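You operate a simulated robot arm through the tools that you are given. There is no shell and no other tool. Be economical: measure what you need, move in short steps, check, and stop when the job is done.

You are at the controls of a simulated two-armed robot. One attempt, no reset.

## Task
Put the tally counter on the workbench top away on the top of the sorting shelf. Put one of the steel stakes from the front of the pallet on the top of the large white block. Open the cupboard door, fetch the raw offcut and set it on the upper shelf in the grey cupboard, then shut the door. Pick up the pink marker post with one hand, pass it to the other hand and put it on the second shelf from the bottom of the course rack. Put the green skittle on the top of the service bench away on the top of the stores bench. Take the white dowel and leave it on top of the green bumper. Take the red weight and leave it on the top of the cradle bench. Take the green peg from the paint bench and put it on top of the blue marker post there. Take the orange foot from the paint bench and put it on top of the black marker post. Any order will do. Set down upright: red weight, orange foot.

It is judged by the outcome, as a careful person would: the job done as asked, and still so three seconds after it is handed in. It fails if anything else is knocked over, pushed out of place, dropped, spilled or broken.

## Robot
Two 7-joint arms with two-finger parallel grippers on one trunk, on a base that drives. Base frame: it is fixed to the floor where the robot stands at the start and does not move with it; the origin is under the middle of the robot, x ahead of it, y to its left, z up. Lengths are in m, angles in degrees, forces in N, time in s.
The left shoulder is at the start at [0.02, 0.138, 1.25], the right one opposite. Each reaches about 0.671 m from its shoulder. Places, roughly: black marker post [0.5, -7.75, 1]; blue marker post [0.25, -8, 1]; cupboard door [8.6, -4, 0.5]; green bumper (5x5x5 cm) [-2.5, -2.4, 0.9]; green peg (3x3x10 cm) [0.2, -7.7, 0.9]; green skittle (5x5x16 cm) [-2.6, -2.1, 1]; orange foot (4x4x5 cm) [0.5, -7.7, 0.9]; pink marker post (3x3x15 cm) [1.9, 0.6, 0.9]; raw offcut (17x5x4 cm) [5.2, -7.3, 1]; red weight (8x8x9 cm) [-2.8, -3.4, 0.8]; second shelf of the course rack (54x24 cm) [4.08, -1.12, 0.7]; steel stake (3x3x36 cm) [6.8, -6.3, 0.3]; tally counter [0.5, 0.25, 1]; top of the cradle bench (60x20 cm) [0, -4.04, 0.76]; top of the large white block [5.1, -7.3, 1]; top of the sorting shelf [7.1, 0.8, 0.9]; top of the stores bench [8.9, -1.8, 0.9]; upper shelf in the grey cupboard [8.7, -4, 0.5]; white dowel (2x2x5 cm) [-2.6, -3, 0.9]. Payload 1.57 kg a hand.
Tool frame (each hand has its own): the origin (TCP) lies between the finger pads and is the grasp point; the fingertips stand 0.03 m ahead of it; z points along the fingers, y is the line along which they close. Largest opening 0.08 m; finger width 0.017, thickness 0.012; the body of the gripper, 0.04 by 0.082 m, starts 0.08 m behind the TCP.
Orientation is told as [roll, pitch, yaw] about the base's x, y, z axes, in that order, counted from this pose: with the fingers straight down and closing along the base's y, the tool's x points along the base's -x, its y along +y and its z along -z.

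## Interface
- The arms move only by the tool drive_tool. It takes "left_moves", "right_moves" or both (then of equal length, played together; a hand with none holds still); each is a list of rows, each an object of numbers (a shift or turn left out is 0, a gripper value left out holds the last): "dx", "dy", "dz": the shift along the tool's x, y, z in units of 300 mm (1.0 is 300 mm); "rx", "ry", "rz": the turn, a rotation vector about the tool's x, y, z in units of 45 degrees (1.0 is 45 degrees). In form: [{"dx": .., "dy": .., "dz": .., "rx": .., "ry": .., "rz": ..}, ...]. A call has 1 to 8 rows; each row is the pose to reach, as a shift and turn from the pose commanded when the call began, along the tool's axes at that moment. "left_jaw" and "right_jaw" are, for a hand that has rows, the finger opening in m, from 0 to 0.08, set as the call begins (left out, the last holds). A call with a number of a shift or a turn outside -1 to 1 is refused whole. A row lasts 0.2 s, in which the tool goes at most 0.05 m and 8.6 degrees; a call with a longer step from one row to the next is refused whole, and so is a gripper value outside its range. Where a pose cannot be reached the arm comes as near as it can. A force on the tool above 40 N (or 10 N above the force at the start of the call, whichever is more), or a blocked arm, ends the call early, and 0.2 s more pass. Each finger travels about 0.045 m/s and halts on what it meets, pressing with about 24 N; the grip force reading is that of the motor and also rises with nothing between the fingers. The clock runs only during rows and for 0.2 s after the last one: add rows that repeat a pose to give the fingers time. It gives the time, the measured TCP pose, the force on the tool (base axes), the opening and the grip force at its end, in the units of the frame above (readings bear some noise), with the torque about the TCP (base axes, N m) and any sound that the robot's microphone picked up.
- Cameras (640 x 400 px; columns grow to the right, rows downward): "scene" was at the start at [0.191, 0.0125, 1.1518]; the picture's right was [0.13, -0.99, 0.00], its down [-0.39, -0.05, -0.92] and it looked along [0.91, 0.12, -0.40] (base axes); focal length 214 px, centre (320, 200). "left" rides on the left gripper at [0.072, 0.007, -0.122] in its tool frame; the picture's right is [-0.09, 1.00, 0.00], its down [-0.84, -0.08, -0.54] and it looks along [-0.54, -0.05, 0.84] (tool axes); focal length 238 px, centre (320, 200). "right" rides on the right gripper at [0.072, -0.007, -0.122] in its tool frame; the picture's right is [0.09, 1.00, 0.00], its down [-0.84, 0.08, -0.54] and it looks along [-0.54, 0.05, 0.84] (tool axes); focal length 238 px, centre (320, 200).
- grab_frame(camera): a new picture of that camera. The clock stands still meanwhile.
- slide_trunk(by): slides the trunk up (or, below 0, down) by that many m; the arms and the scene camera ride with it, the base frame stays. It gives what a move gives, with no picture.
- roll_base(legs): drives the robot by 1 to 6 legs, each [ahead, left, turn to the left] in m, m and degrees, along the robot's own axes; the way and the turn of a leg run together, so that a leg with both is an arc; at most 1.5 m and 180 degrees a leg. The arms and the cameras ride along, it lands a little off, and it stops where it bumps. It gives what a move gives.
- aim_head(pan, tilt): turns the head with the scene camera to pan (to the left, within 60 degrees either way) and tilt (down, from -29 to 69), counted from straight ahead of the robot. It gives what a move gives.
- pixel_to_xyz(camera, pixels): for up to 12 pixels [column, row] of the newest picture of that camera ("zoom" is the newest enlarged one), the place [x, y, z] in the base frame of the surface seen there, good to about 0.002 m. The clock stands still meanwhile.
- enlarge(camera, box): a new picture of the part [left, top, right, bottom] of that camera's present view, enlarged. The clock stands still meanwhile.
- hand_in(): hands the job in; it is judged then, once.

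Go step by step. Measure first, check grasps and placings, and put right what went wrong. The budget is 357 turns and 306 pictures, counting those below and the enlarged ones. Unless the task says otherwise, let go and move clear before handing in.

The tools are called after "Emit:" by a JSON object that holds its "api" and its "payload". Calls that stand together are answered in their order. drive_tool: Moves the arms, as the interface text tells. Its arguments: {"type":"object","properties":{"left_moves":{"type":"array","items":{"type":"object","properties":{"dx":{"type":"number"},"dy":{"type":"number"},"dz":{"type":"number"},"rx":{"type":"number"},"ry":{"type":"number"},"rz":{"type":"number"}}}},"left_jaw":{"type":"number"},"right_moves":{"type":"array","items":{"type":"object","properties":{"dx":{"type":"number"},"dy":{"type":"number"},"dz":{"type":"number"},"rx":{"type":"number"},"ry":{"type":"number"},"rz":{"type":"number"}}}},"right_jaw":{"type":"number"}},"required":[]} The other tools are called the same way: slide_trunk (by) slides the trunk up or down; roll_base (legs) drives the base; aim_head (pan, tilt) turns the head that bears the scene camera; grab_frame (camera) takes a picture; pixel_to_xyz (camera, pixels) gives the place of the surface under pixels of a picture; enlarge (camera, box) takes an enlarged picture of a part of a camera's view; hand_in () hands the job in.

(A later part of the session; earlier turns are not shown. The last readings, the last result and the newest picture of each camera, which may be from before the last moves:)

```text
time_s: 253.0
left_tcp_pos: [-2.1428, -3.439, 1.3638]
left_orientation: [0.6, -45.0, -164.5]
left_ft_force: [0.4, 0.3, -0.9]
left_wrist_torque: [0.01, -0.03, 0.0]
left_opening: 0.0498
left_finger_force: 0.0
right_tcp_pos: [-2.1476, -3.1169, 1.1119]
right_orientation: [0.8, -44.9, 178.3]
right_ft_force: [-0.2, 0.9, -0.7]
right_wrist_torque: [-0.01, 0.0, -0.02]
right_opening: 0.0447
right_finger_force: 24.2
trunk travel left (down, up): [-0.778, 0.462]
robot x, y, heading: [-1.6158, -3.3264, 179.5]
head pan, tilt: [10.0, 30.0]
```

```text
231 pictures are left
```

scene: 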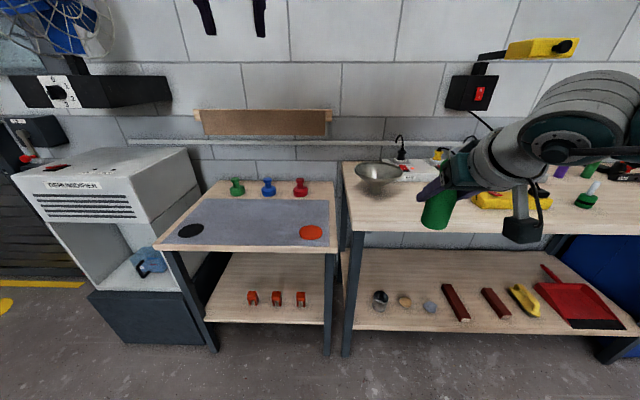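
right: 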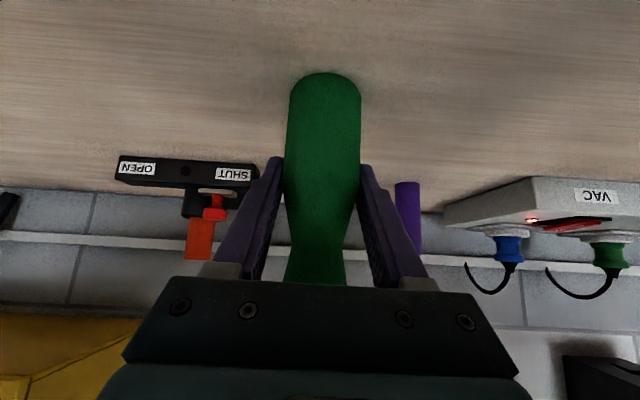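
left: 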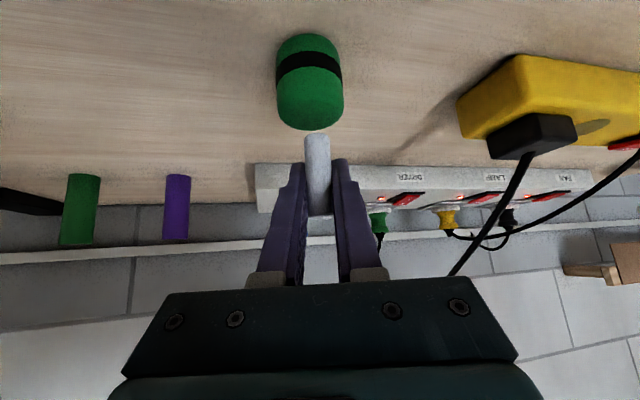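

Emit:
{"api": "enlarge", "payload": {"camera": "scene", "box": [160, 160, 360, 270]}}

Emit:
{"api": "pixel_to_xyz", "payload": {"camera": "scene", "pixels": [[300, 180], [300, 186], [300, 193], [294, 192], [306, 192], [268, 192], [334, 250], [345, 210], [310, 232], [160, 250], [375, 165], [334, 120]]}}

```text
3.20 times, centred on (260, 215) of scene
```

zoom: 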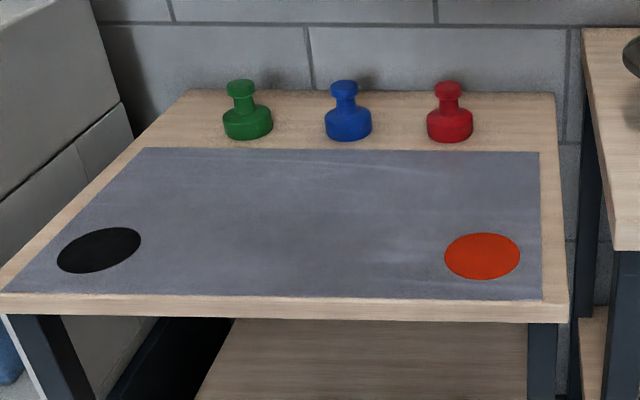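

```text
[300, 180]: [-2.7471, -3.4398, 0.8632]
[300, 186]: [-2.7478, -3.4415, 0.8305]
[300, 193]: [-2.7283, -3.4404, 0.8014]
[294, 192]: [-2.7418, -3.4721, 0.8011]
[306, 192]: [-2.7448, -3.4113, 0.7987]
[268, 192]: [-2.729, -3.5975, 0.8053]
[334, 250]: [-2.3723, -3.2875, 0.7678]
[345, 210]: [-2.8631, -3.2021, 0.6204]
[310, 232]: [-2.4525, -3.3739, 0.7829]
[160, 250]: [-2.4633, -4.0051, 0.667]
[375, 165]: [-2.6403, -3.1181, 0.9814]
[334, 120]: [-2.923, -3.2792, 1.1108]
```

The red weight's axis is about (-2.765,-3.441), knob top z≈0.87, table top 0.783. I'll raise the right hand with the skittle so it clears the service bench when the trunk goes down, and straighten the left hand.

Emit:
{"api": "drive_tool", "payload": {"right_moves": [{"dx": -0.106, "dz": -0.106}, {"dx": -0.212, "dz": -0.212}, {"dx": -0.318, "dz": -0.318}, {"dx": -0.424, "dz": -0.424}, {"dx": -0.53, "dz": -0.53}, {"dx": -0.636, "dz": -0.636}, {"dx": -0.742, "dz": -0.742}, {"dx": -0.849, "dz": -0.849}], "left_moves": [{"rx": 0.08, "rz": 0.08}, {"rx": 0.16, "rz": 0.16}, {"rx": 0.236, "rz": 0.236}, {"rx": 0.236, "rz": 0.236}, {"rx": 0.236, "rz": 0.236}, {"rx": 0.236, "rz": 0.236}, {"rx": 0.236, "rz": 0.236}, {"rx": 0.236, "rz": 0.236}], "left_jaw": 0.08}}

Emit:
{"api": "drive_tool", "payload": {"left_moves": [{"ry": -0.17}, {"ry": -0.333}, {"ry": -0.333}]}}

Emit:
{"api": "slide_trunk", "payload": {"by": -0.38}}

Emit:
{"api": "grab_frame", "payload": {"camera": "scene"}}

```text
time_s: 254.7
left_tcp_pos: [-2.1415, -3.4361, 1.3659]
left_orientation: [0.4, -45.0, -179.8]
left_ft_force: [-0.2, -0.5, -0.2]
left_wrist_torque: [-0.01, 0.03, -0.05]
left_opening: 0.08
left_finger_force: 0.2
right_tcp_pos: [-2.1452, -3.1045, 1.3276]
right_orientation: [0.6, -32.8, 177.3]
right_ft_force: [0.4, -0.8, -1.7]
right_wrist_torque: [0.05, -0.02, -0.01]
right_opening: 0.0446
right_finger_force: 23.6
trunk travel left (down, up): [-0.778, 0.462]
robot x, y, heading: [-1.6153, -3.3223, 179.7]
head pan, tilt: [10.0, 30.0]
stopped in row 8 (right hand): the arm was blocked; the commanded pose is now the measured one
```

```text
time_s: 255.5
left_tcp_pos: [-2.1416, -3.4358, 1.3672]
left_orientation: [0.2, -60.0, -179.8]
left_ft_force: [0.0, 0.5, 0.6]
left_wrist_torque: [0.0, -0.04, 0.0]
left_opening: 0.0801
left_finger_force: 0.0
right_tcp_pos: [-2.1459, -3.1028, 1.3262]
right_orientation: [0.7, -32.8, 177.4]
right_ft_force: [0.3, -0.2, -1.7]
right_wrist_torque: [0.03, -0.02, 0.03]
right_opening: 0.0445
right_finger_force: 24.0
trunk travel left (down, up): [-0.778, 0.462]
robot x, y, heading: [-1.6144, -3.3227, 179.8]
head pan, tilt: [10.0, 30.0]
```

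```text
time_s: 259.2
left_tcp_pos: [-2.144, -3.4368, 0.9855]
left_orientation: [0.3, -59.8, -179.8]
left_ft_force: [0.4, -0.7, 0.6]
left_wrist_torque: [0.0, -0.02, -0.02]
left_opening: 0.0799
left_finger_force: 0.1
right_tcp_pos: [-2.1453, -3.1046, 0.9467]
right_orientation: [0.7, -32.7, 177.4]
right_ft_force: [0.4, -0.5, -0.2]
right_wrist_torque: [0.03, 0.0, 0.04]
right_opening: 0.0445
right_finger_force: 24.1
trunk travel left (down, up): [-0.398, 0.842]
robot x, y, heading: [-1.6142, -3.3212, 179.4]
head pan, tilt: [10.0, 30.0]
```

```text
229 pictures are left
```

scene: 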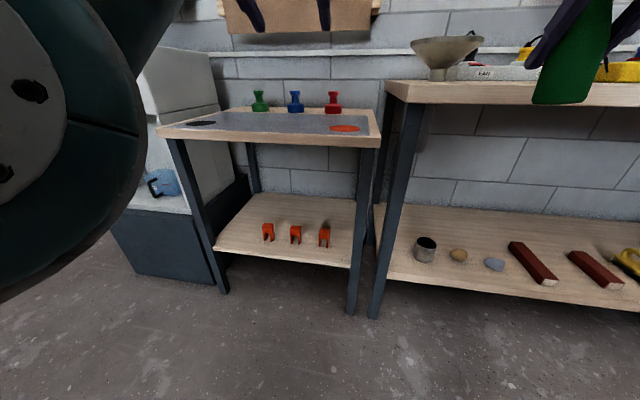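

The right hand couldn't go high enough, so instead I'll fold it back, turn the robot 25° right so the skittle stays off the service bench, and approach with the left hand.

Emit:
{"api": "drive_tool", "payload": {"right_moves": [{"dx": 0.11, "dy": -0.08, "dz": -0.036, "ry": -0.04}, {"dx": 0.22, "dy": -0.16, "dz": -0.072, "ry": -0.08}, {"dx": 0.33, "dy": -0.24, "dz": -0.108, "ry": -0.12}, {"dx": 0.44, "dy": -0.32, "dz": -0.144, "ry": -0.16}, {"dx": 0.56, "dy": -0.4, "dz": -0.18, "ry": -0.2}, {"dx": 0.68, "dy": -0.45, "dz": -0.216, "ry": -0.24}, {"dx": 0.79, "dy": -0.477, "dz": -0.252, "ry": -0.27}], "left_moves": [{"rx": -0.08, "rz": -0.046}, {"rx": -0.16, "rz": -0.092}, {"rx": -0.24, "rz": -0.139}, {"rx": -0.32, "rz": -0.185}, {"rx": -0.4, "rz": -0.231}, {"rx": -0.481, "rz": -0.278}, {"rx": -0.481, "rz": -0.278}]}}

Emit:
{"api": "roll_base", "payload": {"legs": [[0, 0, -24.5]]}}

Emit:
{"api": "grab_frame", "payload": {"camera": "scene"}}

```text
time_s: 261.0
left_tcp_pos: [-2.1445, -3.4551, 0.98]
left_orientation: [2.3, -60.1, -154.3]
left_ft_force: [0.6, 0.9, 0.4]
left_wrist_torque: [0.02, -0.01, -0.02]
left_opening: 0.08
left_finger_force: 0.0
right_tcp_pos: [-1.9134, -2.9915, 0.8791]
right_orientation: [5.6, -46.5, 177.3]
right_ft_force: [-0.3, 0.1, -0.5]
right_wrist_torque: [-0.03, 0.02, -0.01]
right_opening: 0.0448
right_finger_force: 23.6
right hand out of reach, approached as far as the arm can: row 7
trunk travel left (down, up): [-0.398, 0.842]
robot x, y, heading: [-1.6182, -3.3278, 179.7]
head pan, tilt: [10.0, 30.0]
stopped in row 7 (right hand): the arm was blocked; the commanded pose is now the measured one
```

```text
time_s: 262.6
left_tcp_pos: [-2.1514, -3.226, 0.9832]
left_orientation: [2.2, -60.3, -178.7]
left_ft_force: [-0.1, -0.3, -0.6]
left_wrist_torque: [0.01, 0.01, 0.03]
left_opening: 0.0797
left_finger_force: 0.1
right_tcp_pos: [-1.7527, -2.8998, 0.8796]
right_orientation: [5.5, -46.4, 153.3]
right_ft_force: [-0.5, -0.5, -0.5]
right_wrist_torque: [-0.01, -0.02, 0.0]
right_opening: 0.0446
right_finger_force: 24.4
trunk travel left (down, up): [-0.398, 0.842]
robot x, y, heading: [-1.6185, -3.3223, 155.5]
head pan, tilt: [10.0, 30.0]
```

```text
228 pictures are left
```

scene: 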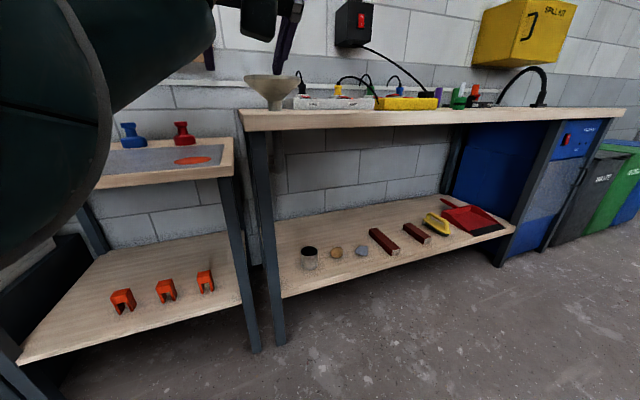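

I'll extend the left arm to grasp height here in free space and see how far it reaches, before moving the base.

Emit:
{"api": "drive_tool", "payload": {"left_moves": [{"dx": 0.03, "dz": 0.13}, {"dx": 0.06, "dz": 0.26}, {"dx": 0.09, "dz": 0.39}, {"dx": 0.12, "dz": 0.52}, {"dx": 0.137, "dz": 0.617}, {"dx": 0.137, "dz": 0.617}]}}

```text
time_s: 264.0
left_tcp_pos: [-2.2815, -3.2534, 0.8538]
left_orientation: [2.0, -60.4, -178.4]
left_ft_force: [0.0, 1.0, -0.3]
left_wrist_torque: [0.0, -0.01, 0.0]
left_opening: 0.0798
left_finger_force: 0.0
left hand out of reach, approached as far as the arm can: row 5, 6
right_tcp_pos: [-1.7546, -2.8999, 0.881]
right_orientation: [5.7, -46.7, 153.3]
right_ft_force: [0.0, 0.1, -0.7]
right_wrist_torque: [-0.01, 0.0, 0.0]
right_opening: 0.0449
right_finger_force: 24.4
trunk travel left (down, up): [-0.398, 0.842]
robot x, y, heading: [-1.6184, -3.3257, 155.3]
head pan, tilt: [10.0, 30.0]
```

Reach is good. I'll move the base in two legs (first sideways in y, then toward -x), leaving the last 20 cm.

Emit:
{"api": "roll_base", "payload": {"legs": [[-0.079, 0.173, 0], [0.254, 0.117, 0]]}}

Emit:
{"api": "grab_frame", "payload": {"camera": "left"}}

Emit:
{"api": "grab_frame", "payload": {"camera": "scene"}}

```text
time_s: 267.1
left_tcp_pos: [-2.5625, -3.4426, 0.8525]
left_orientation: [2.0, -60.4, -178.5]
left_ft_force: [0.4, 0.5, 0.3]
left_wrist_torque: [0.0, -0.02, 0.01]
left_opening: 0.0801
left_finger_force: 0.1
right_tcp_pos: [-2.0381, -3.0912, 0.8807]
right_orientation: [5.7, -46.6, 153.3]
right_ft_force: [-0.2, 0.7, -0.6]
right_wrist_torque: [0.03, 0.02, 0.01]
right_opening: 0.0449
right_finger_force: 24.0
trunk travel left (down, up): [-0.398, 0.842]
robot x, y, heading: [-1.9003, -3.512, 155.5]
head pan, tilt: [10.0, 30.0]
```

```text
227 pictures are left
```

left: 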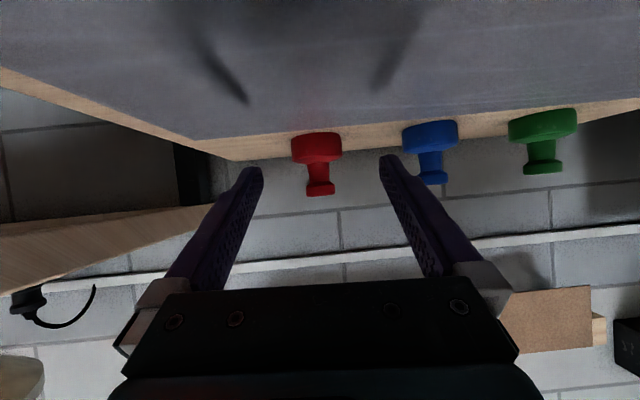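

```text
226 pictures are left
```

scene: 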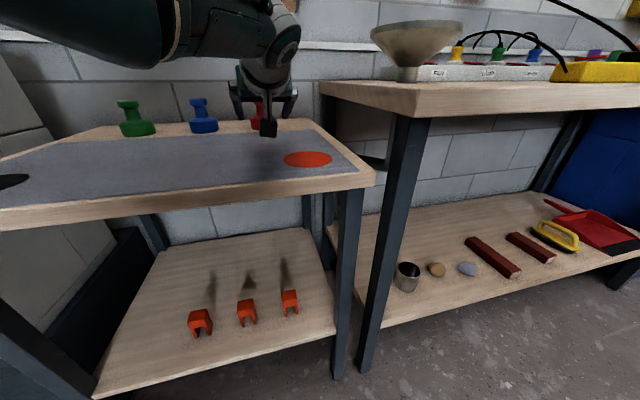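

Aligned on the red weight (col 318). I'll measure its profile from here.

Emit:
{"api": "pixel_to_xyz", "payload": {"camera": "left", "pixels": [[317, 150], [318, 160], [319, 165], [319, 175], [320, 184], [320, 190], [308, 188], [332, 188], [311, 172], [328, 172]]}}

```text
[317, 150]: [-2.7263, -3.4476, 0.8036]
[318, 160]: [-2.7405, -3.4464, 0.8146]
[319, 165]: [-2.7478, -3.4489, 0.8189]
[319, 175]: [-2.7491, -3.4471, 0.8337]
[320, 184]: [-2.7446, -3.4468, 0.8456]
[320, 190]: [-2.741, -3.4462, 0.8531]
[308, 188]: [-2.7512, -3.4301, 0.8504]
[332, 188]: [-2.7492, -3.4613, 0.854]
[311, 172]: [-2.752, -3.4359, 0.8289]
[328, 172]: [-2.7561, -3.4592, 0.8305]
```

The axis is at (-2.765,-3.4455), the knob at z 0.845–0.868. I'll drive the last 20 cm so the fingers straddle the knob.

Emit:
{"api": "roll_base", "payload": {"legs": [[0.183, 0.087, 0]]}}

Emit:
{"api": "grab_frame", "payload": {"camera": "left"}}

```text
time_s: 268.8
left_tcp_pos: [-2.767, -3.445, 0.8521]
left_orientation: [2.1, -60.3, -178.7]
left_ft_force: [0.3, 0.4, -0.7]
left_wrist_torque: [-0.03, 0.01, -0.01]
left_opening: 0.0796
left_finger_force: 0.1
right_tcp_pos: [-2.2413, -3.0917, 0.8802]
right_orientation: [5.8, -46.8, 153.1]
right_ft_force: [0.4, -0.2, -1.9]
right_wrist_torque: [0.02, -0.02, 0.01]
right_opening: 0.0448
right_finger_force: 23.6
trunk travel left (down, up): [-0.398, 0.842]
robot x, y, heading: [-2.1054, -3.5182, 155.4]
head pan, tilt: [10.0, 30.0]
```

```text
225 pictures are left
```

left: 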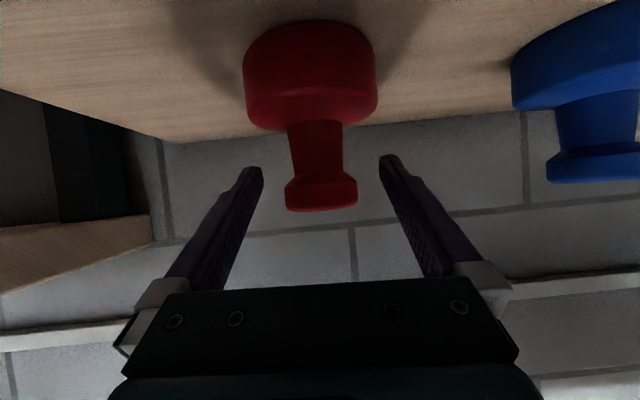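

Straddled. Close and lift.

Emit:
{"api": "drive_tool", "payload": {"left_moves": [{"dz": 0}, {"dz": 0}, {"dz": 0}, {"dz": 0}, {"dz": 0}], "left_jaw": 0.02}}

Emit:
{"api": "slide_trunk", "payload": {"by": 0.08}}

Emit:
{"api": "grab_frame", "payload": {"camera": "left"}}

```text
time_s: 270.0
left_tcp_pos: [-2.7673, -3.4467, 0.8524]
left_orientation: [2.2, -60.4, -178.7]
left_ft_force: [0.0, -2.6, 0.0]
left_wrist_torque: [0.06, 0.07, 0.06]
left_opening: 0.042
left_finger_force: 24.5
right_tcp_pos: [-2.2412, -3.0919, 0.8795]
right_orientation: [5.9, -46.8, 153.1]
right_ft_force: [0.0, 0.3, -0.8]
right_wrist_torque: [0.01, 0.01, 0.03]
right_opening: 0.0446
right_finger_force: 24.2
trunk travel left (down, up): [-0.398, 0.842]
robot x, y, heading: [-2.1036, -3.5125, 155.5]
head pan, tilt: [10.0, 30.0]
```

```text
time_s: 271.1
left_tcp_pos: [-2.7646, -3.4447, 0.9311]
left_orientation: [2.1, -60.3, -178.6]
left_ft_force: [0.8, 0.1, -8.0]
left_wrist_torque: [-0.02, 0.05, 0.0]
left_opening: 0.0418
left_finger_force: 23.8
right_tcp_pos: [-2.2389, -3.0935, 0.9611]
right_orientation: [5.9, -46.8, 153.2]
right_ft_force: [0.1, 0.3, -1.0]
right_wrist_torque: [-0.02, -0.03, 0.0]
right_opening: 0.0445
right_finger_force: 24.0
trunk travel left (down, up): [-0.478, 0.762]
robot x, y, heading: [-2.108, -3.518, 155.3]
head pan, tilt: [10.0, 30.0]
```

```text
224 pictures are left
```

left: 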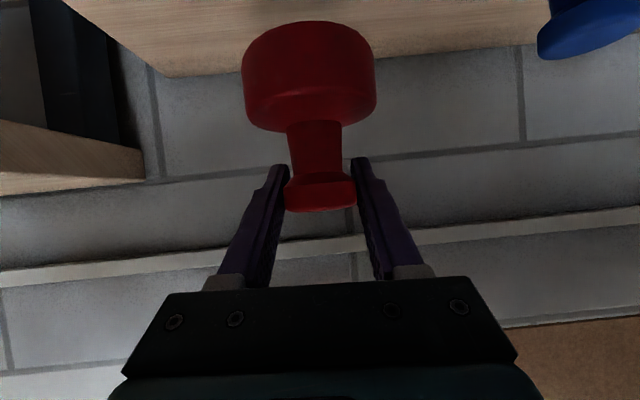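

Held (about 0.8 kg), bottom 0.069 below the TCP. I'll back out, turn toward the cradle bench and look.

Emit:
{"api": "roll_base", "payload": {"legs": [[-0.46, -0.21, 0], [0, 0, 100]]}}

Emit:
{"api": "aim_head", "payload": {"pan": 40, "tilt": 20}}

Emit:
{"api": "slide_trunk", "payload": {"by": 0.1}}

Emit:
{"api": "grab_frame", "payload": {"camera": "scene"}}

```text
time_s: 278.4
left_tcp_pos: [-1.5304, -4.1661, 0.9306]
left_orientation: [2.1, -60.2, -75.8]
left_ft_force: [0.3, -0.3, -7.9]
left_wrist_torque: [-0.03, 0.01, -0.01]
left_opening: 0.0416
left_finger_force: 23.6
right_tcp_pos: [-1.993, -3.7332, 0.9605]
right_orientation: [5.8, -46.7, -103.9]
right_ft_force: [0.6, -0.1, -1.3]
right_wrist_torque: [0.0, 0.02, 0.01]
right_opening: 0.045
right_finger_force: 24.3
trunk travel left (down, up): [-0.478, 0.762]
robot x, y, heading: [-1.6095, -3.5043, -101.5]
head pan, tilt: [10.0, 30.0]
```

```text
time_s: 279.3
left_tcp_pos: [-1.5313, -4.1664, 0.9305]
left_orientation: [2.2, -60.1, -75.9]
left_ft_force: [0.4, -0.6, -8.0]
left_wrist_torque: [-0.01, 0.01, -0.02]
left_opening: 0.0416
left_finger_force: 24.3
right_tcp_pos: [-1.9909, -3.7326, 0.9613]
right_orientation: [5.8, -46.8, -103.8]
right_ft_force: [0.1, -0.4, -1.7]
right_wrist_torque: [0.02, 0.0, 0.0]
right_opening: 0.0447
right_finger_force: 23.3
trunk travel left (down, up): [-0.478, 0.762]
robot x, y, heading: [-1.6061, -3.503, -101.6]
head pan, tilt: [40.0, 20.0]
```

```text
time_s: 280.7
left_tcp_pos: [-1.5313, -4.1652, 1.0297]
left_orientation: [2.3, -60.1, -75.9]
left_ft_force: [0.1, 0.3, -7.3]
left_wrist_torque: [-0.05, -0.02, 0.01]
left_opening: 0.0416
left_finger_force: 24.2
right_tcp_pos: [-1.9914, -3.7329, 1.0601]
right_orientation: [5.7, -46.9, -103.9]
right_ft_force: [0.4, -0.1, -0.6]
right_wrist_torque: [0.03, -0.03, 0.0]
right_opening: 0.0445
right_finger_force: 24.5
trunk travel left (down, up): [-0.578, 0.662]
robot x, y, heading: [-1.6112, -3.5056, -101.7]
head pan, tilt: [40.0, 20.0]
```

```text
223 pictures are left
```

scene: 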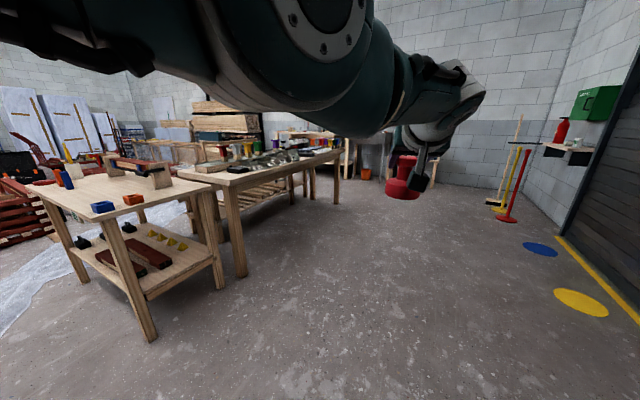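

Measuring the bench at (120,185) and its neighbours.

Emit:
{"api": "pixel_to_xyz", "payload": {"camera": "scene", "pixels": [[140, 195], [190, 190], [40, 187], [150, 330], [222, 290], [75, 275], [150, 180], [85, 205], [65, 178], [240, 270], [215, 180], [180, 205]]}}

Emit:
{"api": "enlarge", "payload": {"camera": "scene", "box": [0, 120, 260, 300]}}

```text
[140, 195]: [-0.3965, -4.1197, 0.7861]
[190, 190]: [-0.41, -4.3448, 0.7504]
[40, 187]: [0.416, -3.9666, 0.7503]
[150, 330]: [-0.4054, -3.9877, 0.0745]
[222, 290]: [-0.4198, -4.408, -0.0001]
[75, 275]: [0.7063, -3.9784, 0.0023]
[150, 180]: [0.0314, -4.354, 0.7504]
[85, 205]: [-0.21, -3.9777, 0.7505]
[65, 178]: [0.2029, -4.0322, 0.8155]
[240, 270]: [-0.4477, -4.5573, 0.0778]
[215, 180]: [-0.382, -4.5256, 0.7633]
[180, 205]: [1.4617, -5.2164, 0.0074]
```

```text
2.22 times, centred on (130, 210) of scene
```

zoom: 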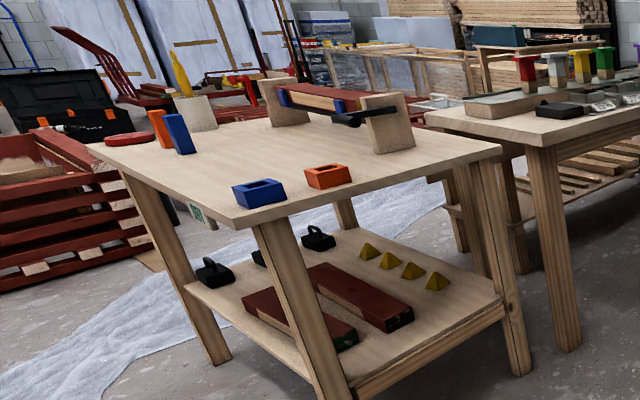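

The cradle bench top is z 0.75, x -0.42–0.6, front edge y≈-3.965. I'll check the space on its north side.

Emit:
{"api": "roll_base", "payload": {"legs": [[0, 0, 45]]}}

Emit:
{"api": "grab_frame", "payload": {"camera": "scene"}}

Emit:
{"api": "pixel_to_xyz", "payload": {"camera": "scene", "pixels": [[60, 220], [120, 260], [200, 260], [240, 240], [180, 300], [60, 300], [280, 300], [20, 350], [330, 200], [100, 180]]}}

```text
time_s: 283.1
left_tcp_pos: [-1.1014, -3.9334, 1.031]
left_orientation: [2.2, -60.1, -32.6]
left_ft_force: [1.1, 0.1, -7.7]
left_wrist_torque: [0.0, -0.06, -0.01]
left_opening: 0.0416
left_finger_force: 23.7
right_tcp_pos: [-1.7332, -3.934, 1.0616]
right_orientation: [5.7, -46.9, -60.8]
right_ft_force: [-0.4, -0.6, -0.8]
right_wrist_torque: [0.04, 0.01, -0.03]
right_opening: 0.0446
right_finger_force: 24.4
trunk travel left (down, up): [-0.578, 0.662]
robot x, y, heading: [-1.6085, -3.5063, -58.4]
head pan, tilt: [40.0, 20.0]
```

```text
221 pictures are left
```

scene: 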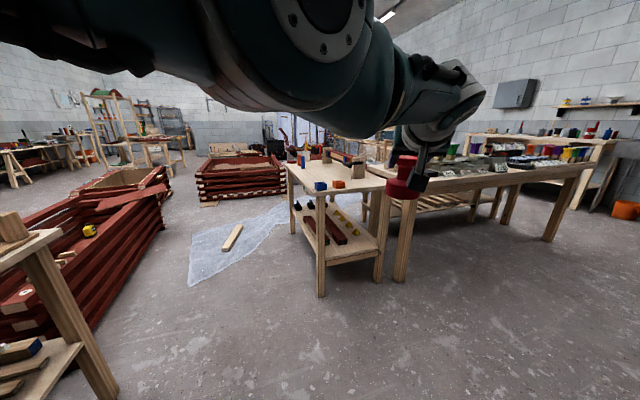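

```text
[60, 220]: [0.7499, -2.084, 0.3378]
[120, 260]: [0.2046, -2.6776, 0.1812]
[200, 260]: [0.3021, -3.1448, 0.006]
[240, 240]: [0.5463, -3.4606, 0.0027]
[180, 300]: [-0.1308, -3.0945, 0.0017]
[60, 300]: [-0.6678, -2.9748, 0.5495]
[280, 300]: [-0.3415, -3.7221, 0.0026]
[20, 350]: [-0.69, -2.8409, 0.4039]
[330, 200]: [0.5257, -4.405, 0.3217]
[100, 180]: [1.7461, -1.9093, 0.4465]
```

There is a free corridor about 0.9 m wide north of the bench. I'll face -y and strafe over to x≈-0.26, with the weight carried above the bench-top items.

Emit:
{"api": "roll_base", "payload": {"legs": [[0, 0, -31.6], [-0.06, 0.6, 0], [0, 0.75, 0]]}}

Emit:
{"api": "aim_head", "payload": {"pan": 10, "tilt": 40}}

Emit:
{"api": "grab_frame", "payload": {"camera": "scene"}}

```text
time_s: 291.8
left_tcp_pos: [0.003, -4.0546, 1.0295]
left_orientation: [2.2, -60.1, -62.9]
left_ft_force: [-0.8, 0.0, -7.0]
left_wrist_torque: [-0.02, 0.0, 0.05]
left_opening: 0.0416
left_finger_force: 23.8
right_tcp_pos: [-0.5459, -3.7369, 1.0616]
right_orientation: [5.8, -47.0, -90.9]
right_ft_force: [0.7, -0.5, -0.8]
right_wrist_torque: [0.0, 0.02, -0.01]
right_opening: 0.0448
right_finger_force: 23.8
trunk travel left (down, up): [-0.578, 0.662]
robot x, y, heading: [-0.2241, -3.4306, -88.9]
head pan, tilt: [40.0, 20.0]
```

```text
time_s: 292.8
left_tcp_pos: [0.0014, -4.0545, 1.0302]
left_orientation: [2.3, -60.1, -62.9]
left_ft_force: [0.5, 0.4, -7.2]
left_wrist_torque: [-0.01, -0.05, 0.0]
left_opening: 0.0417
left_finger_force: 23.7
right_tcp_pos: [-0.5446, -3.7365, 1.0627]
right_orientation: [5.8, -47.0, -90.9]
right_ft_force: [-0.5, 0.6, -1.8]
right_wrist_torque: [-0.02, 0.01, 0.01]
right_opening: 0.0444
right_finger_force: 23.8
trunk travel left (down, up): [-0.578, 0.662]
robot x, y, heading: [-0.2246, -3.428, -88.6]
head pan, tilt: [10.0, 40.0]
```

```text
220 pictures are left
```

scene: 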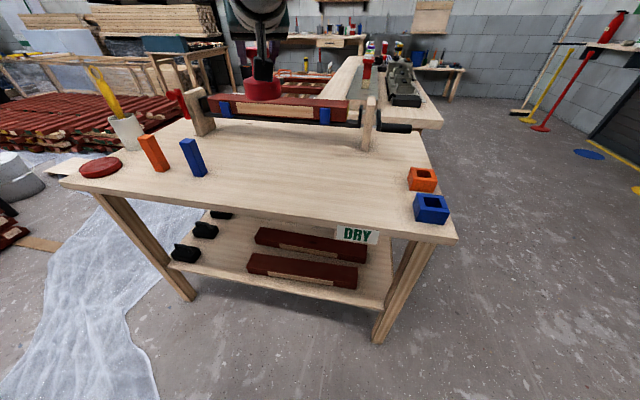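

Emit:
{"api": "pixel_to_xyz", "payload": {"camera": "scene", "pixels": [[193, 172], [155, 168], [260, 190], [300, 150], [300, 205], [205, 130], [370, 145], [423, 188], [432, 215], [230, 180], [350, 200], [290, 125]]}}

```text
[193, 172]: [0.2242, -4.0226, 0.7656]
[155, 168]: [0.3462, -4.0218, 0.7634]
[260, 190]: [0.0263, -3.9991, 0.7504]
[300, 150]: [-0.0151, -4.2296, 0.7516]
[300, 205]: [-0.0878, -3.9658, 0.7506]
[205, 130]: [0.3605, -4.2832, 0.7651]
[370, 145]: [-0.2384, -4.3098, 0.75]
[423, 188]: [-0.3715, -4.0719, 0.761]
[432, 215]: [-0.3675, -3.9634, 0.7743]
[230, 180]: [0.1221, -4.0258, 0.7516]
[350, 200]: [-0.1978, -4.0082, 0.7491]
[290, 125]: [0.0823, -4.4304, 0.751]
```

The spot (0.0,-4.07) is free. I'll go 2 cm ahead and lower.

Emit:
{"api": "roll_base", "payload": {"legs": [[0.018, 0, 0]]}}

Emit:
{"api": "slide_trunk", "payload": {"by": -0.196}}

Emit:
{"api": "grab_frame", "payload": {"camera": "scene"}}

Emit:
{"api": "grab_frame", "payload": {"camera": "left"}}

```text
time_s: 293.6
left_tcp_pos: [0.0021, -4.0726, 1.0307]
left_orientation: [2.3, -60.0, -62.8]
left_ft_force: [-1.1, 0.5, -7.2]
left_wrist_torque: [-0.07, -0.01, -0.01]
left_opening: 0.0419
left_finger_force: 24.5
right_tcp_pos: [-0.5433, -3.7561, 1.0614]
right_orientation: [5.8, -46.9, -91.0]
right_ft_force: [-0.3, -1.2, -2.1]
right_wrist_torque: [0.01, 0.01, 0.02]
right_opening: 0.0447
right_finger_force: 24.2
trunk travel left (down, up): [-0.578, 0.662]
robot x, y, heading: [-0.2244, -3.4485, -88.9]
head pan, tilt: [10.0, 40.0]
```

```text
time_s: 295.7
left_tcp_pos: [0.0032, -4.0729, 0.8347]
left_orientation: [2.2, -60.0, -62.9]
left_ft_force: [0.3, 0.4, -6.7]
left_wrist_torque: [-0.07, -0.02, 0.01]
left_opening: 0.0414
left_finger_force: 24.1
right_tcp_pos: [-0.544, -3.7543, 0.8657]
right_orientation: [5.8, -46.9, -91.0]
right_ft_force: [-0.2, 0.0, -1.2]
right_wrist_torque: [-0.01, 0.0, -0.01]
right_opening: 0.0444
right_finger_force: 24.4
trunk travel left (down, up): [-0.382, 0.858]
robot x, y, heading: [-0.2244, -3.4497, -88.7]
head pan, tilt: [10.0, 40.0]
```

```text
219 pictures are left
```

scene: 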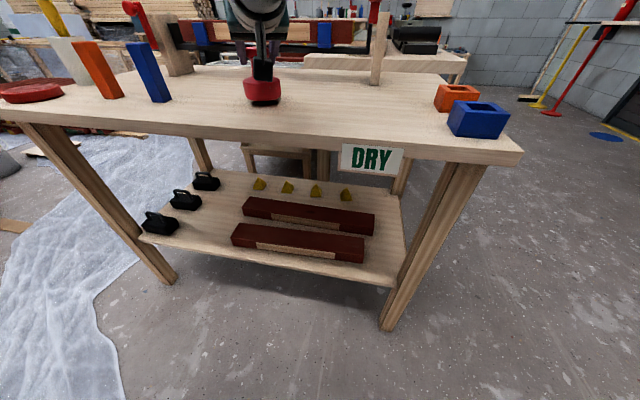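

```text
218 pictures are left
```

left: 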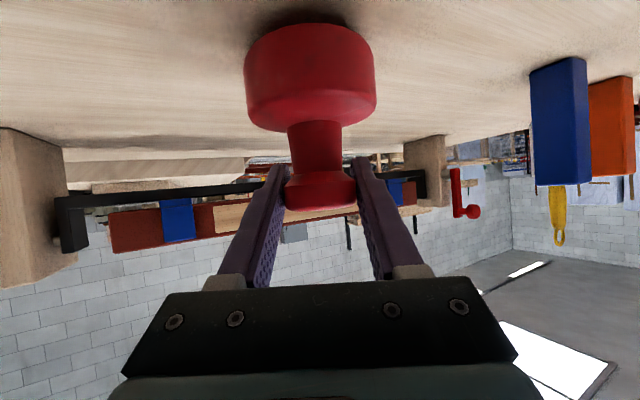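

Emit:
{"api": "slide_trunk", "payload": {"by": -0.016}}

```text
time_s: 296.3
left_tcp_pos: [0.0034, -4.0754, 0.8219]
left_orientation: [2.1, -60.7, -62.8]
left_ft_force: [-1.0, 4.9, 7.7]
left_wrist_torque: [-0.14, 0.09, -0.02]
left_opening: 0.0417
left_finger_force: 24.1
right_tcp_pos: [-0.5428, -3.7561, 0.8487]
right_orientation: [5.9, -47.0, -90.9]
right_ft_force: [0.2, -0.3, -1.2]
right_wrist_torque: [0.04, 0.01, -0.03]
right_opening: 0.0447
right_finger_force: 23.9
trunk travel left (down, up): [-0.366, 0.874]
robot x, y, heading: [-0.2172, -3.446, -89.0]
head pan, tilt: [10.0, 40.0]
```

Contact. Open and retreat along the hand's axis.

Emit:
{"api": "drive_tool", "payload": {"left_moves": [{"dz": 0}, {"dz": 0}, {"dz": 0}, {"dz": 0}, {"dz": 0}], "left_jaw": 0.08}}

Emit:
{"api": "drive_tool", "payload": {"left_moves": [{"dz": -0.1}, {"dz": -0.25}, {"dz": -0.4}, {"dz": -0.5}]}}

Emit:
{"api": "slide_trunk", "payload": {"by": 0.2}}

Emit:
{"api": "grab_frame", "payload": {"camera": "scene"}}

```text
time_s: 297.5
left_tcp_pos: [0.0017, -4.0735, 0.8189]
left_orientation: [2.2, -60.1, -62.8]
left_ft_force: [-0.2, 0.7, -0.2]
left_wrist_torque: [0.01, 0.02, -0.01]
left_opening: 0.0799
left_finger_force: 0.1
right_tcp_pos: [-0.5436, -3.7566, 0.8503]
right_orientation: [5.9, -47.0, -91.1]
right_ft_force: [0.9, -0.4, -1.1]
right_wrist_torque: [0.02, -0.01, -0.02]
right_opening: 0.0444
right_finger_force: 23.3
trunk travel left (down, up): [-0.366, 0.874]
robot x, y, heading: [-0.2235, -3.449, -88.8]
head pan, tilt: [10.0, 40.0]
```

```text
time_s: 298.7
left_tcp_pos: [-0.0217, -3.9612, 0.8944]
left_orientation: [8.1, -61.6, -63.9]
left_ft_force: [-0.4, -1.0, -0.4]
left_wrist_torque: [0.01, 0.01, 0.01]
left_opening: 0.0801
left_finger_force: 0.0
right_tcp_pos: [-0.5436, -3.7558, 0.8507]
right_orientation: [5.9, -47.1, -91.0]
right_ft_force: [0.2, -0.4, -1.5]
right_wrist_torque: [-0.01, -0.01, 0.01]
right_opening: 0.0448
right_finger_force: 24.2
trunk travel left (down, up): [-0.366, 0.874]
robot x, y, heading: [-0.2169, -3.4487, -88.5]
head pan, tilt: [10.0, 40.0]
stopped in row 4 (left hand): the arm was blocked; the commanded pose is now the measured one
```

```text
time_s: 300.9
left_tcp_pos: [-0.0207, -3.9611, 1.0923]
left_orientation: [8.1, -61.7, -64.0]
left_ft_force: [-0.5, 0.1, -1.0]
left_wrist_torque: [0.03, -0.01, 0.01]
left_opening: 0.0797
left_finger_force: 0.1
right_tcp_pos: [-0.5428, -3.7546, 1.0491]
right_orientation: [5.9, -47.1, -91.0]
right_ft_force: [0.2, -0.5, -1.0]
right_wrist_torque: [0.02, -0.03, -0.03]
right_opening: 0.0448
right_finger_force: 23.6
trunk travel left (down, up): [-0.566, 0.674]
robot x, y, heading: [-0.2208, -3.4516, -88.5]
head pan, tilt: [10.0, 40.0]
```

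```text
217 pictures are left
```

scene: 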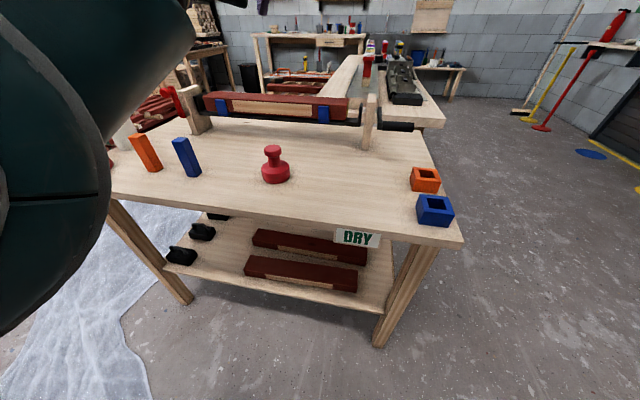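

The red weight stands upright. Now the skittle goes to the stores bench; I'll bring the right hand inward for a narrow profile and drive the known route round.

Emit:
{"api": "drive_tool", "payload": {"right_moves": [{"dx": -0.09, "dy": 0.1, "dz": 0.1}, {"dx": -0.18, "dy": 0.2, "dz": 0.2}, {"dx": -0.27, "dy": 0.3, "dz": 0.3}, {"dx": -0.36, "dy": 0.4, "dz": 0.4}, {"dx": -0.45, "dy": 0.5, "dz": 0.487}]}}

Emit:
{"api": "roll_base", "payload": {"legs": [[0, 0, -1.5], [0.0, -1.4, 0], [-1.5, 0, 0], [-1.4, 0, 0], [0, 0, 90]]}}

Emit:
{"api": "aim_head", "payload": {"pan": 0, "tilt": 15}}

Emit:
{"api": "grab_frame", "payload": {"camera": "scene"}}

```text
refused: row 1 steps farther than a row can; nothing moved
```

```text
time_s: 325.8
left_tcp_pos: [-1.265, -0.3234, 1.0919]
left_orientation: [8.1, -61.7, 31.1]
left_ft_force: [-0.2, 0.8, 0.2]
left_wrist_torque: [-0.01, 0.03, -0.03]
left_opening: 0.08
left_finger_force: 0.0
right_tcp_pos: [-1.4251, -0.8625, 1.0493]
right_orientation: [5.9, -47.0, 4.0]
right_ft_force: [-0.6, -0.1, -1.2]
right_wrist_torque: [-0.01, 0.0, -0.01]
right_opening: 0.0444
right_finger_force: 23.9
trunk travel left (down, up): [-0.566, 0.674]
robot x, y, heading: [-1.7629, -0.5656, 6.4]
head pan, tilt: [10.0, 40.0]
```

```text
time_s: 326.7
left_tcp_pos: [-1.2647, -0.3239, 1.0941]
left_orientation: [8.2, -61.7, 31.0]
left_ft_force: [0.6, 0.9, 1.1]
left_wrist_torque: [-0.02, -0.02, 0.0]
left_opening: 0.0799
left_finger_force: 0.1
right_tcp_pos: [-1.4238, -0.8627, 1.05]
right_orientation: [5.8, -47.0, 4.0]
right_ft_force: [0.8, 0.4, -1.6]
right_wrist_torque: [0.0, 0.03, -0.02]
right_opening: 0.0448
right_finger_force: 23.5
trunk travel left (down, up): [-0.566, 0.674]
robot x, y, heading: [-1.7598, -0.5684, 6.3]
head pan, tilt: [0.0, 15.0]
```

```text
216 pictures are left
```

scene: 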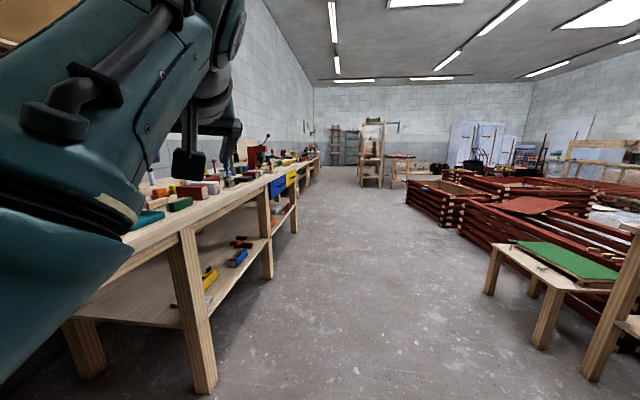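

The arm move was refused for step size. I'll redo it in smaller steps, then check the bench clearance on the left.

Emit:
{"api": "drive_tool", "payload": {"right_moves": [{"dx": -0.065, "dy": 0.07, "dz": 0.07}, {"dx": -0.13, "dy": 0.14, "dz": 0.14}, {"dx": -0.195, "dy": 0.21, "dz": 0.21}, {"dx": -0.26, "dy": 0.28, "dz": 0.28}, {"dx": -0.325, "dy": 0.35, "dz": 0.35}, {"dx": -0.39, "dy": 0.42, "dz": 0.42}, {"dx": -0.45, "dy": 0.48, "dz": 0.487}]}}

Emit:
{"api": "pixel_to_xyz", "payload": {"camera": "scene", "pixels": [[205, 385], [160, 240], [272, 275], [590, 370], [490, 290], [545, 345], [460, 225], [405, 205], [385, 185]]}}

```text
time_s: 328.3
left_tcp_pos: [-1.2644, -0.3242, 1.0944]
left_orientation: [8.1, -61.7, 31.0]
left_ft_force: [0.1, -0.6, 0.1]
left_wrist_torque: [-0.03, -0.02, -0.01]
left_opening: 0.08
left_finger_force: 0.0
right_tcp_pos: [-1.2463, -0.6938, 1.0596]
right_orientation: [5.7, -46.9, 3.9]
right_ft_force: [-0.6, -0.4, -1.2]
right_wrist_torque: [0.02, 0.0, -0.01]
right_opening: 0.0446
right_finger_force: 23.6
trunk travel left (down, up): [-0.566, 0.674]
robot x, y, heading: [-1.7597, -0.5707, 6.3]
head pan, tilt: [0.0, 15.0]
```

```text
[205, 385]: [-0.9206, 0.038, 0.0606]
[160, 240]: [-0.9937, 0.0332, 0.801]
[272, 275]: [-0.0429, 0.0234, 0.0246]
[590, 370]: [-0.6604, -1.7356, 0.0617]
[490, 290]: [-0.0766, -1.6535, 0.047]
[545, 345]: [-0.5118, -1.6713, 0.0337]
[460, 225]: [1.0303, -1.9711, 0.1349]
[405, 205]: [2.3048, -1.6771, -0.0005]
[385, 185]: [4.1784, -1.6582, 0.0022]
```

The corridor is y 0.0 to -1.64 here. I'll straighten the heading and drive ahead, then recheck before the rack.

Emit:
{"api": "roll_base", "payload": {"legs": [[0, 0, -6.3], [1.5, 0, 0], [1.5, 0, 0], [1.5, 0, 0]]}}

```text
time_s: 350.8
left_tcp_pos: [3.3647, -0.4332, 1.0929]
left_orientation: [8.0, -61.7, 25.0]
left_ft_force: [-0.6, 0.0, -0.9]
left_wrist_torque: [0.05, 0.0, 0.04]
left_opening: 0.08
left_finger_force: 0.1
right_tcp_pos: [3.3451, -0.803, 1.0597]
right_orientation: [6.0, -47.1, -2.1]
right_ft_force: [0.0, -0.8, -1.2]
right_wrist_torque: [-0.01, -0.01, 0.0]
right_opening: 0.0448
right_finger_force: 23.8
trunk travel left (down, up): [-0.566, 0.674]
robot x, y, heading: [2.847, -0.6255, 0.2]
head pan, tilt: [0.0, 15.0]
```

Emit:
{"api": "roll_base", "payload": {"legs": [[0, 0.2, 0], [1.5, 0, 0], [1.5, 0, 0]]}}

Emit:
{"api": "aim_head", "payload": {"pan": -20, "tilt": 15}}

Emit:
{"api": "grab_frame", "payload": {"camera": "scene"}}

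```text
time_s: 366.5
left_tcp_pos: [6.3611, -0.1847, 1.094]
left_orientation: [8.1, -61.8, 26.3]
left_ft_force: [0.0, -0.2, 0.2]
left_wrist_torque: [0.0, 0.02, 0.0]
left_opening: 0.0801
left_finger_force: 0.1
right_tcp_pos: [6.3508, -0.5526, 1.0604]
right_orientation: [5.9, -46.9, -0.6]
right_ft_force: [-0.2, 0.4, -2.0]
right_wrist_torque: [0.0, 0.03, -0.02]
right_opening: 0.0446
right_finger_force: 24.0
trunk travel left (down, up): [-0.566, 0.674]
robot x, y, heading: [5.845, -0.3899, 1.4]
head pan, tilt: [0.0, 15.0]
```

```text
time_s: 367.3
left_tcp_pos: [6.3611, -0.1834, 1.0939]
left_orientation: [8.2, -61.6, 26.4]
left_ft_force: [0.2, -0.6, 0.4]
left_wrist_torque: [0.01, 0.01, 0.04]
left_opening: 0.08
left_finger_force: 0.0
right_tcp_pos: [6.3498, -0.5514, 1.0594]
right_orientation: [5.9, -46.9, -0.7]
right_ft_force: [-0.9, 0.2, 0.0]
right_wrist_torque: [0.03, 0.0, 0.02]
right_opening: 0.0446
right_finger_force: 23.5
trunk travel left (down, up): [-0.566, 0.674]
robot x, y, heading: [5.8484, -0.387, 1.8]
head pan, tilt: [-20.0, 15.0]
```

```text
215 pictures are left
```

scene: 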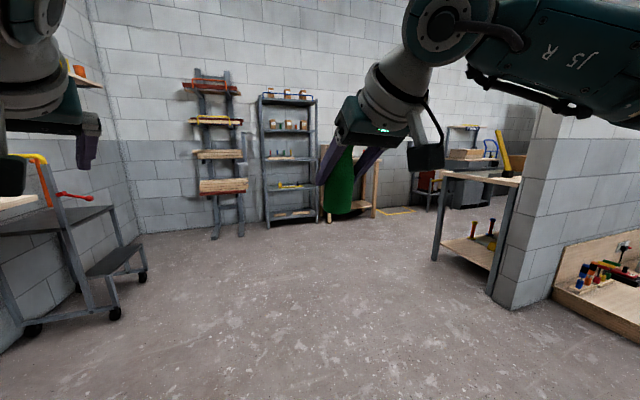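

The stores bench is ahead behind the skittle. Measuring obstacles before closing in.

Emit:
{"api": "pixel_to_xyz", "payload": {"camera": "scene", "pixels": [[500, 300], [437, 258], [325, 220], [372, 210], [370, 165], [265, 225], [115, 310], [490, 175], [540, 290]]}}

Emit:
{"api": "roll_base", "payload": {"legs": [[0, 0, -1.8], [1.2, -0.3, 0], [0, -0.6, 0]]}}

Emit:
{"api": "aim_head", "payload": {"pan": 0, "tilt": 25}}

Emit:
{"api": "grab_frame", "payload": {"camera": "scene"}}

```text
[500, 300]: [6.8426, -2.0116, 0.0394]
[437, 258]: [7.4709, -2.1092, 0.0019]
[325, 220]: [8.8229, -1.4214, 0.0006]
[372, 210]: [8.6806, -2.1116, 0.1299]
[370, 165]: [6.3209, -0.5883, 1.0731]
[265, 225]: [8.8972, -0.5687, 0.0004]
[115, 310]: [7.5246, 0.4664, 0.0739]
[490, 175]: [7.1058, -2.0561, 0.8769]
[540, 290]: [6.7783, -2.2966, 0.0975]
```

```text
time_s: 377.1
left_tcp_pos: [7.601, -1.1205, 1.0933]
left_orientation: [8.1, -61.6, 24.0]
left_ft_force: [-0.3, 0.0, -1.3]
left_wrist_torque: [0.01, 0.03, -0.03]
left_opening: 0.0802
left_finger_force: 0.1
right_tcp_pos: [7.5746, -1.4886, 1.0606]
right_orientation: [6.0, -46.9, -2.9]
right_ft_force: [0.3, -0.5, -1.2]
right_wrist_torque: [-0.02, 0.0, -0.03]
right_opening: 0.0444
right_finger_force: 23.9
trunk travel left (down, up): [-0.566, 0.674]
robot x, y, heading: [7.0808, -1.3004, -0.7]
head pan, tilt: [-20.0, 15.0]
```

```text
time_s: 377.9
left_tcp_pos: [7.6015, -1.12, 1.0927]
left_orientation: [8.1, -61.6, 23.9]
left_ft_force: [0.8, 0.0, -0.1]
left_wrist_torque: [-0.02, -0.02, 0.0]
left_opening: 0.0797
left_finger_force: 0.1
right_tcp_pos: [7.576, -1.4886, 1.0594]
right_orientation: [6.0, -46.9, -3.0]
right_ft_force: [0.1, 0.1, -1.4]
right_wrist_torque: [0.04, -0.02, 0.02]
right_opening: 0.0445
right_finger_force: 24.1
trunk travel left (down, up): [-0.566, 0.674]
robot x, y, heading: [7.0851, -1.3049, -0.8]
head pan, tilt: [0.0, 25.0]
```

```text
214 pictures are left
```

scene: 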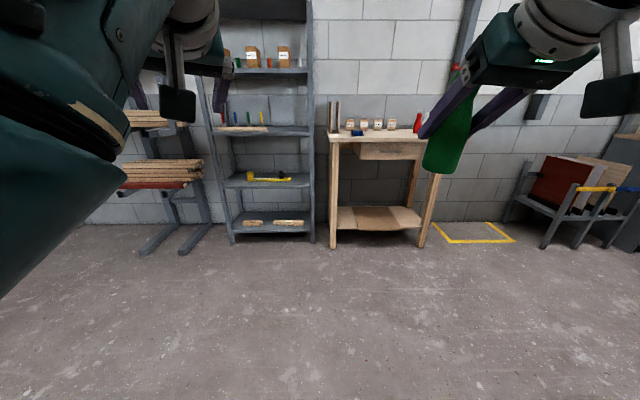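

Emit:
{"api": "enlarge", "payload": {"camera": "scene", "box": [300, 80, 480, 180]}}

Emit:
{"api": "pixel_to_xyz", "payload": {"camera": "scene", "pixels": [[333, 138], [400, 138], [365, 138], [350, 125], [378, 125], [392, 125], [357, 133], [416, 130], [332, 120], [432, 240], [333, 240]]}}

```text
3.56 times, centred on (390, 130) of scene
```

zoom: 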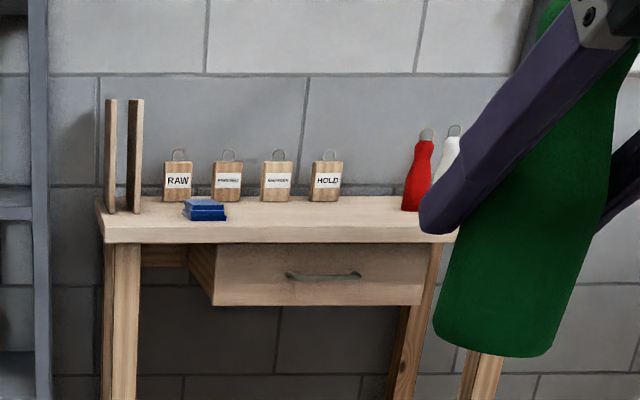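

```text
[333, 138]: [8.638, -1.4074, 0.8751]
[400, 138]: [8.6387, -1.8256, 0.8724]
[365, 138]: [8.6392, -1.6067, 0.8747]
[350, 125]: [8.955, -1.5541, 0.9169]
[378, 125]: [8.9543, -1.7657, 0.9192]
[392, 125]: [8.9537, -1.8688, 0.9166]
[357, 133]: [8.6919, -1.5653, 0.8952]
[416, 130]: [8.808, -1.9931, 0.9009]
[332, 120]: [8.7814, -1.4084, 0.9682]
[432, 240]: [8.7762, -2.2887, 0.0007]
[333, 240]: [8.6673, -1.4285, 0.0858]
```

The stores bench front edge is at x≈8.64, with red and white skittles at (8.8,-2.0). I'll correct the skittle's tilt and come nearer.

Emit:
{"api": "drive_tool", "payload": {"right_moves": [{"rx": 0.05, "ry": 0.022}, {"rx": 0.1, "ry": 0.044, "rz": -0.013}, {"rx": 0.1, "ry": 0.044, "rz": -0.013}]}}

Emit:
{"api": "roll_base", "payload": {"legs": [[0.85, -0.28, 0.8]]}}

Emit:
{"api": "aim_head", "payload": {"pan": -10, "tilt": 30}}

Emit:
{"api": "grab_frame", "payload": {"camera": "scene"}}

Emit:
{"api": "grab_frame", "payload": {"camera": "right"}}

```text
time_s: 378.7
left_tcp_pos: [7.5996, -1.1197, 1.0939]
left_orientation: [8.1, -61.6, 24.0]
left_ft_force: [-0.6, 0.0, -0.9]
left_wrist_torque: [0.0, -0.04, 0.0]
left_opening: 0.0795
left_finger_force: 0.1
right_tcp_pos: [7.575, -1.4885, 1.0588]
right_orientation: [0.6, -45.0, -2.1]
right_ft_force: [0.8, -0.4, -1.1]
right_wrist_torque: [0.01, -0.03, 0.02]
right_opening: 0.0445
right_finger_force: 24.2
trunk travel left (down, up): [-0.566, 0.674]
robot x, y, heading: [7.0795, -1.3027, -1.1]
head pan, tilt: [0.0, 25.0]
```

```text
time_s: 383.3
left_tcp_pos: [8.4145, -1.4289, 1.093]
left_orientation: [8.1, -61.6, 23.0]
left_ft_force: [1.0, 0.3, -0.1]
left_wrist_torque: [0.03, 0.02, -0.03]
left_opening: 0.0799
left_finger_force: 0.2
right_tcp_pos: [8.3819, -1.7982, 1.0582]
right_orientation: [0.7, -44.9, -3.0]
right_ft_force: [-0.4, -0.2, -0.9]
right_wrist_torque: [-0.01, -0.03, -0.02]
right_opening: 0.0445
right_finger_force: 24.6
trunk travel left (down, up): [-0.566, 0.674]
robot x, y, heading: [7.8914, -1.6051, -1.7]
head pan, tilt: [0.0, 25.0]
```

```text
time_s: 384.0
left_tcp_pos: [8.4141, -1.4299, 1.0921]
left_orientation: [8.1, -61.6, 22.9]
left_ft_force: [-0.1, 0.1, 0.7]
left_wrist_torque: [0.02, 0.0, 0.03]
left_opening: 0.0804
left_finger_force: 0.1
right_tcp_pos: [8.3823, -1.798, 1.0591]
right_orientation: [0.7, -45.0, -3.0]
right_ft_force: [-0.2, 0.5, -2.1]
right_wrist_torque: [0.0, 0.0, 0.02]
right_opening: 0.0446
right_finger_force: 24.2
trunk travel left (down, up): [-0.566, 0.674]
robot x, y, heading: [7.8913, -1.6029, -1.5]
head pan, tilt: [-10.0, 30.0]
```

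```text
212 pictures are left
```

scene: 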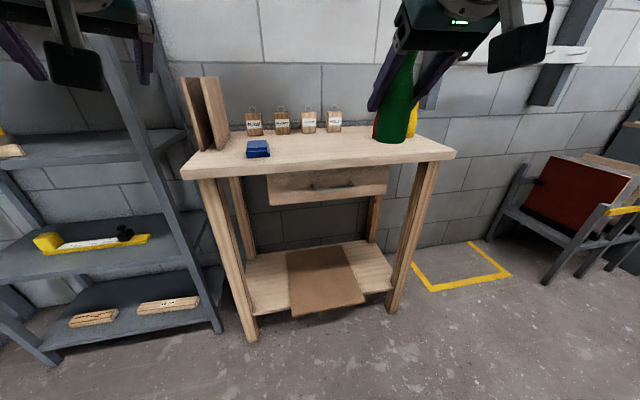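

```text
211 pictures are left
```

right: 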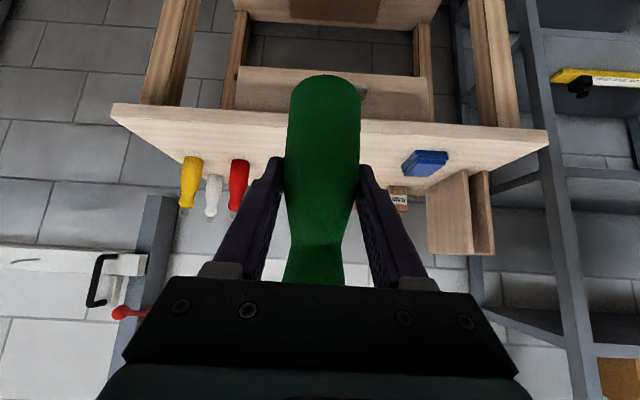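

Emit:
{"api": "pixel_to_xyz", "payload": {"camera": "scene", "pixels": [[330, 150], [350, 162], [370, 142], [300, 160], [257, 155], [340, 132]]}}

Emit:
{"api": "pixel_to_xyz", "payload": {"camera": "right", "pixels": [[237, 170], [213, 182], [190, 170], [325, 82], [425, 160], [260, 135]]}}

```text
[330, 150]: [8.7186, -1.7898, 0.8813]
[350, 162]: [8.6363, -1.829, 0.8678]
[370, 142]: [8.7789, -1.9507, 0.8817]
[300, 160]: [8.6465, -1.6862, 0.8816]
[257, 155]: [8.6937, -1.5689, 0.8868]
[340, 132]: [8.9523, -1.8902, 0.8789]
```

```text
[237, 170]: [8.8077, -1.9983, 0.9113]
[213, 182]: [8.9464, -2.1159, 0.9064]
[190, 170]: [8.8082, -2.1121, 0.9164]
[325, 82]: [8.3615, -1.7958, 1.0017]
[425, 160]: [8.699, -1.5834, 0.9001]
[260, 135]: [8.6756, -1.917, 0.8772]
```

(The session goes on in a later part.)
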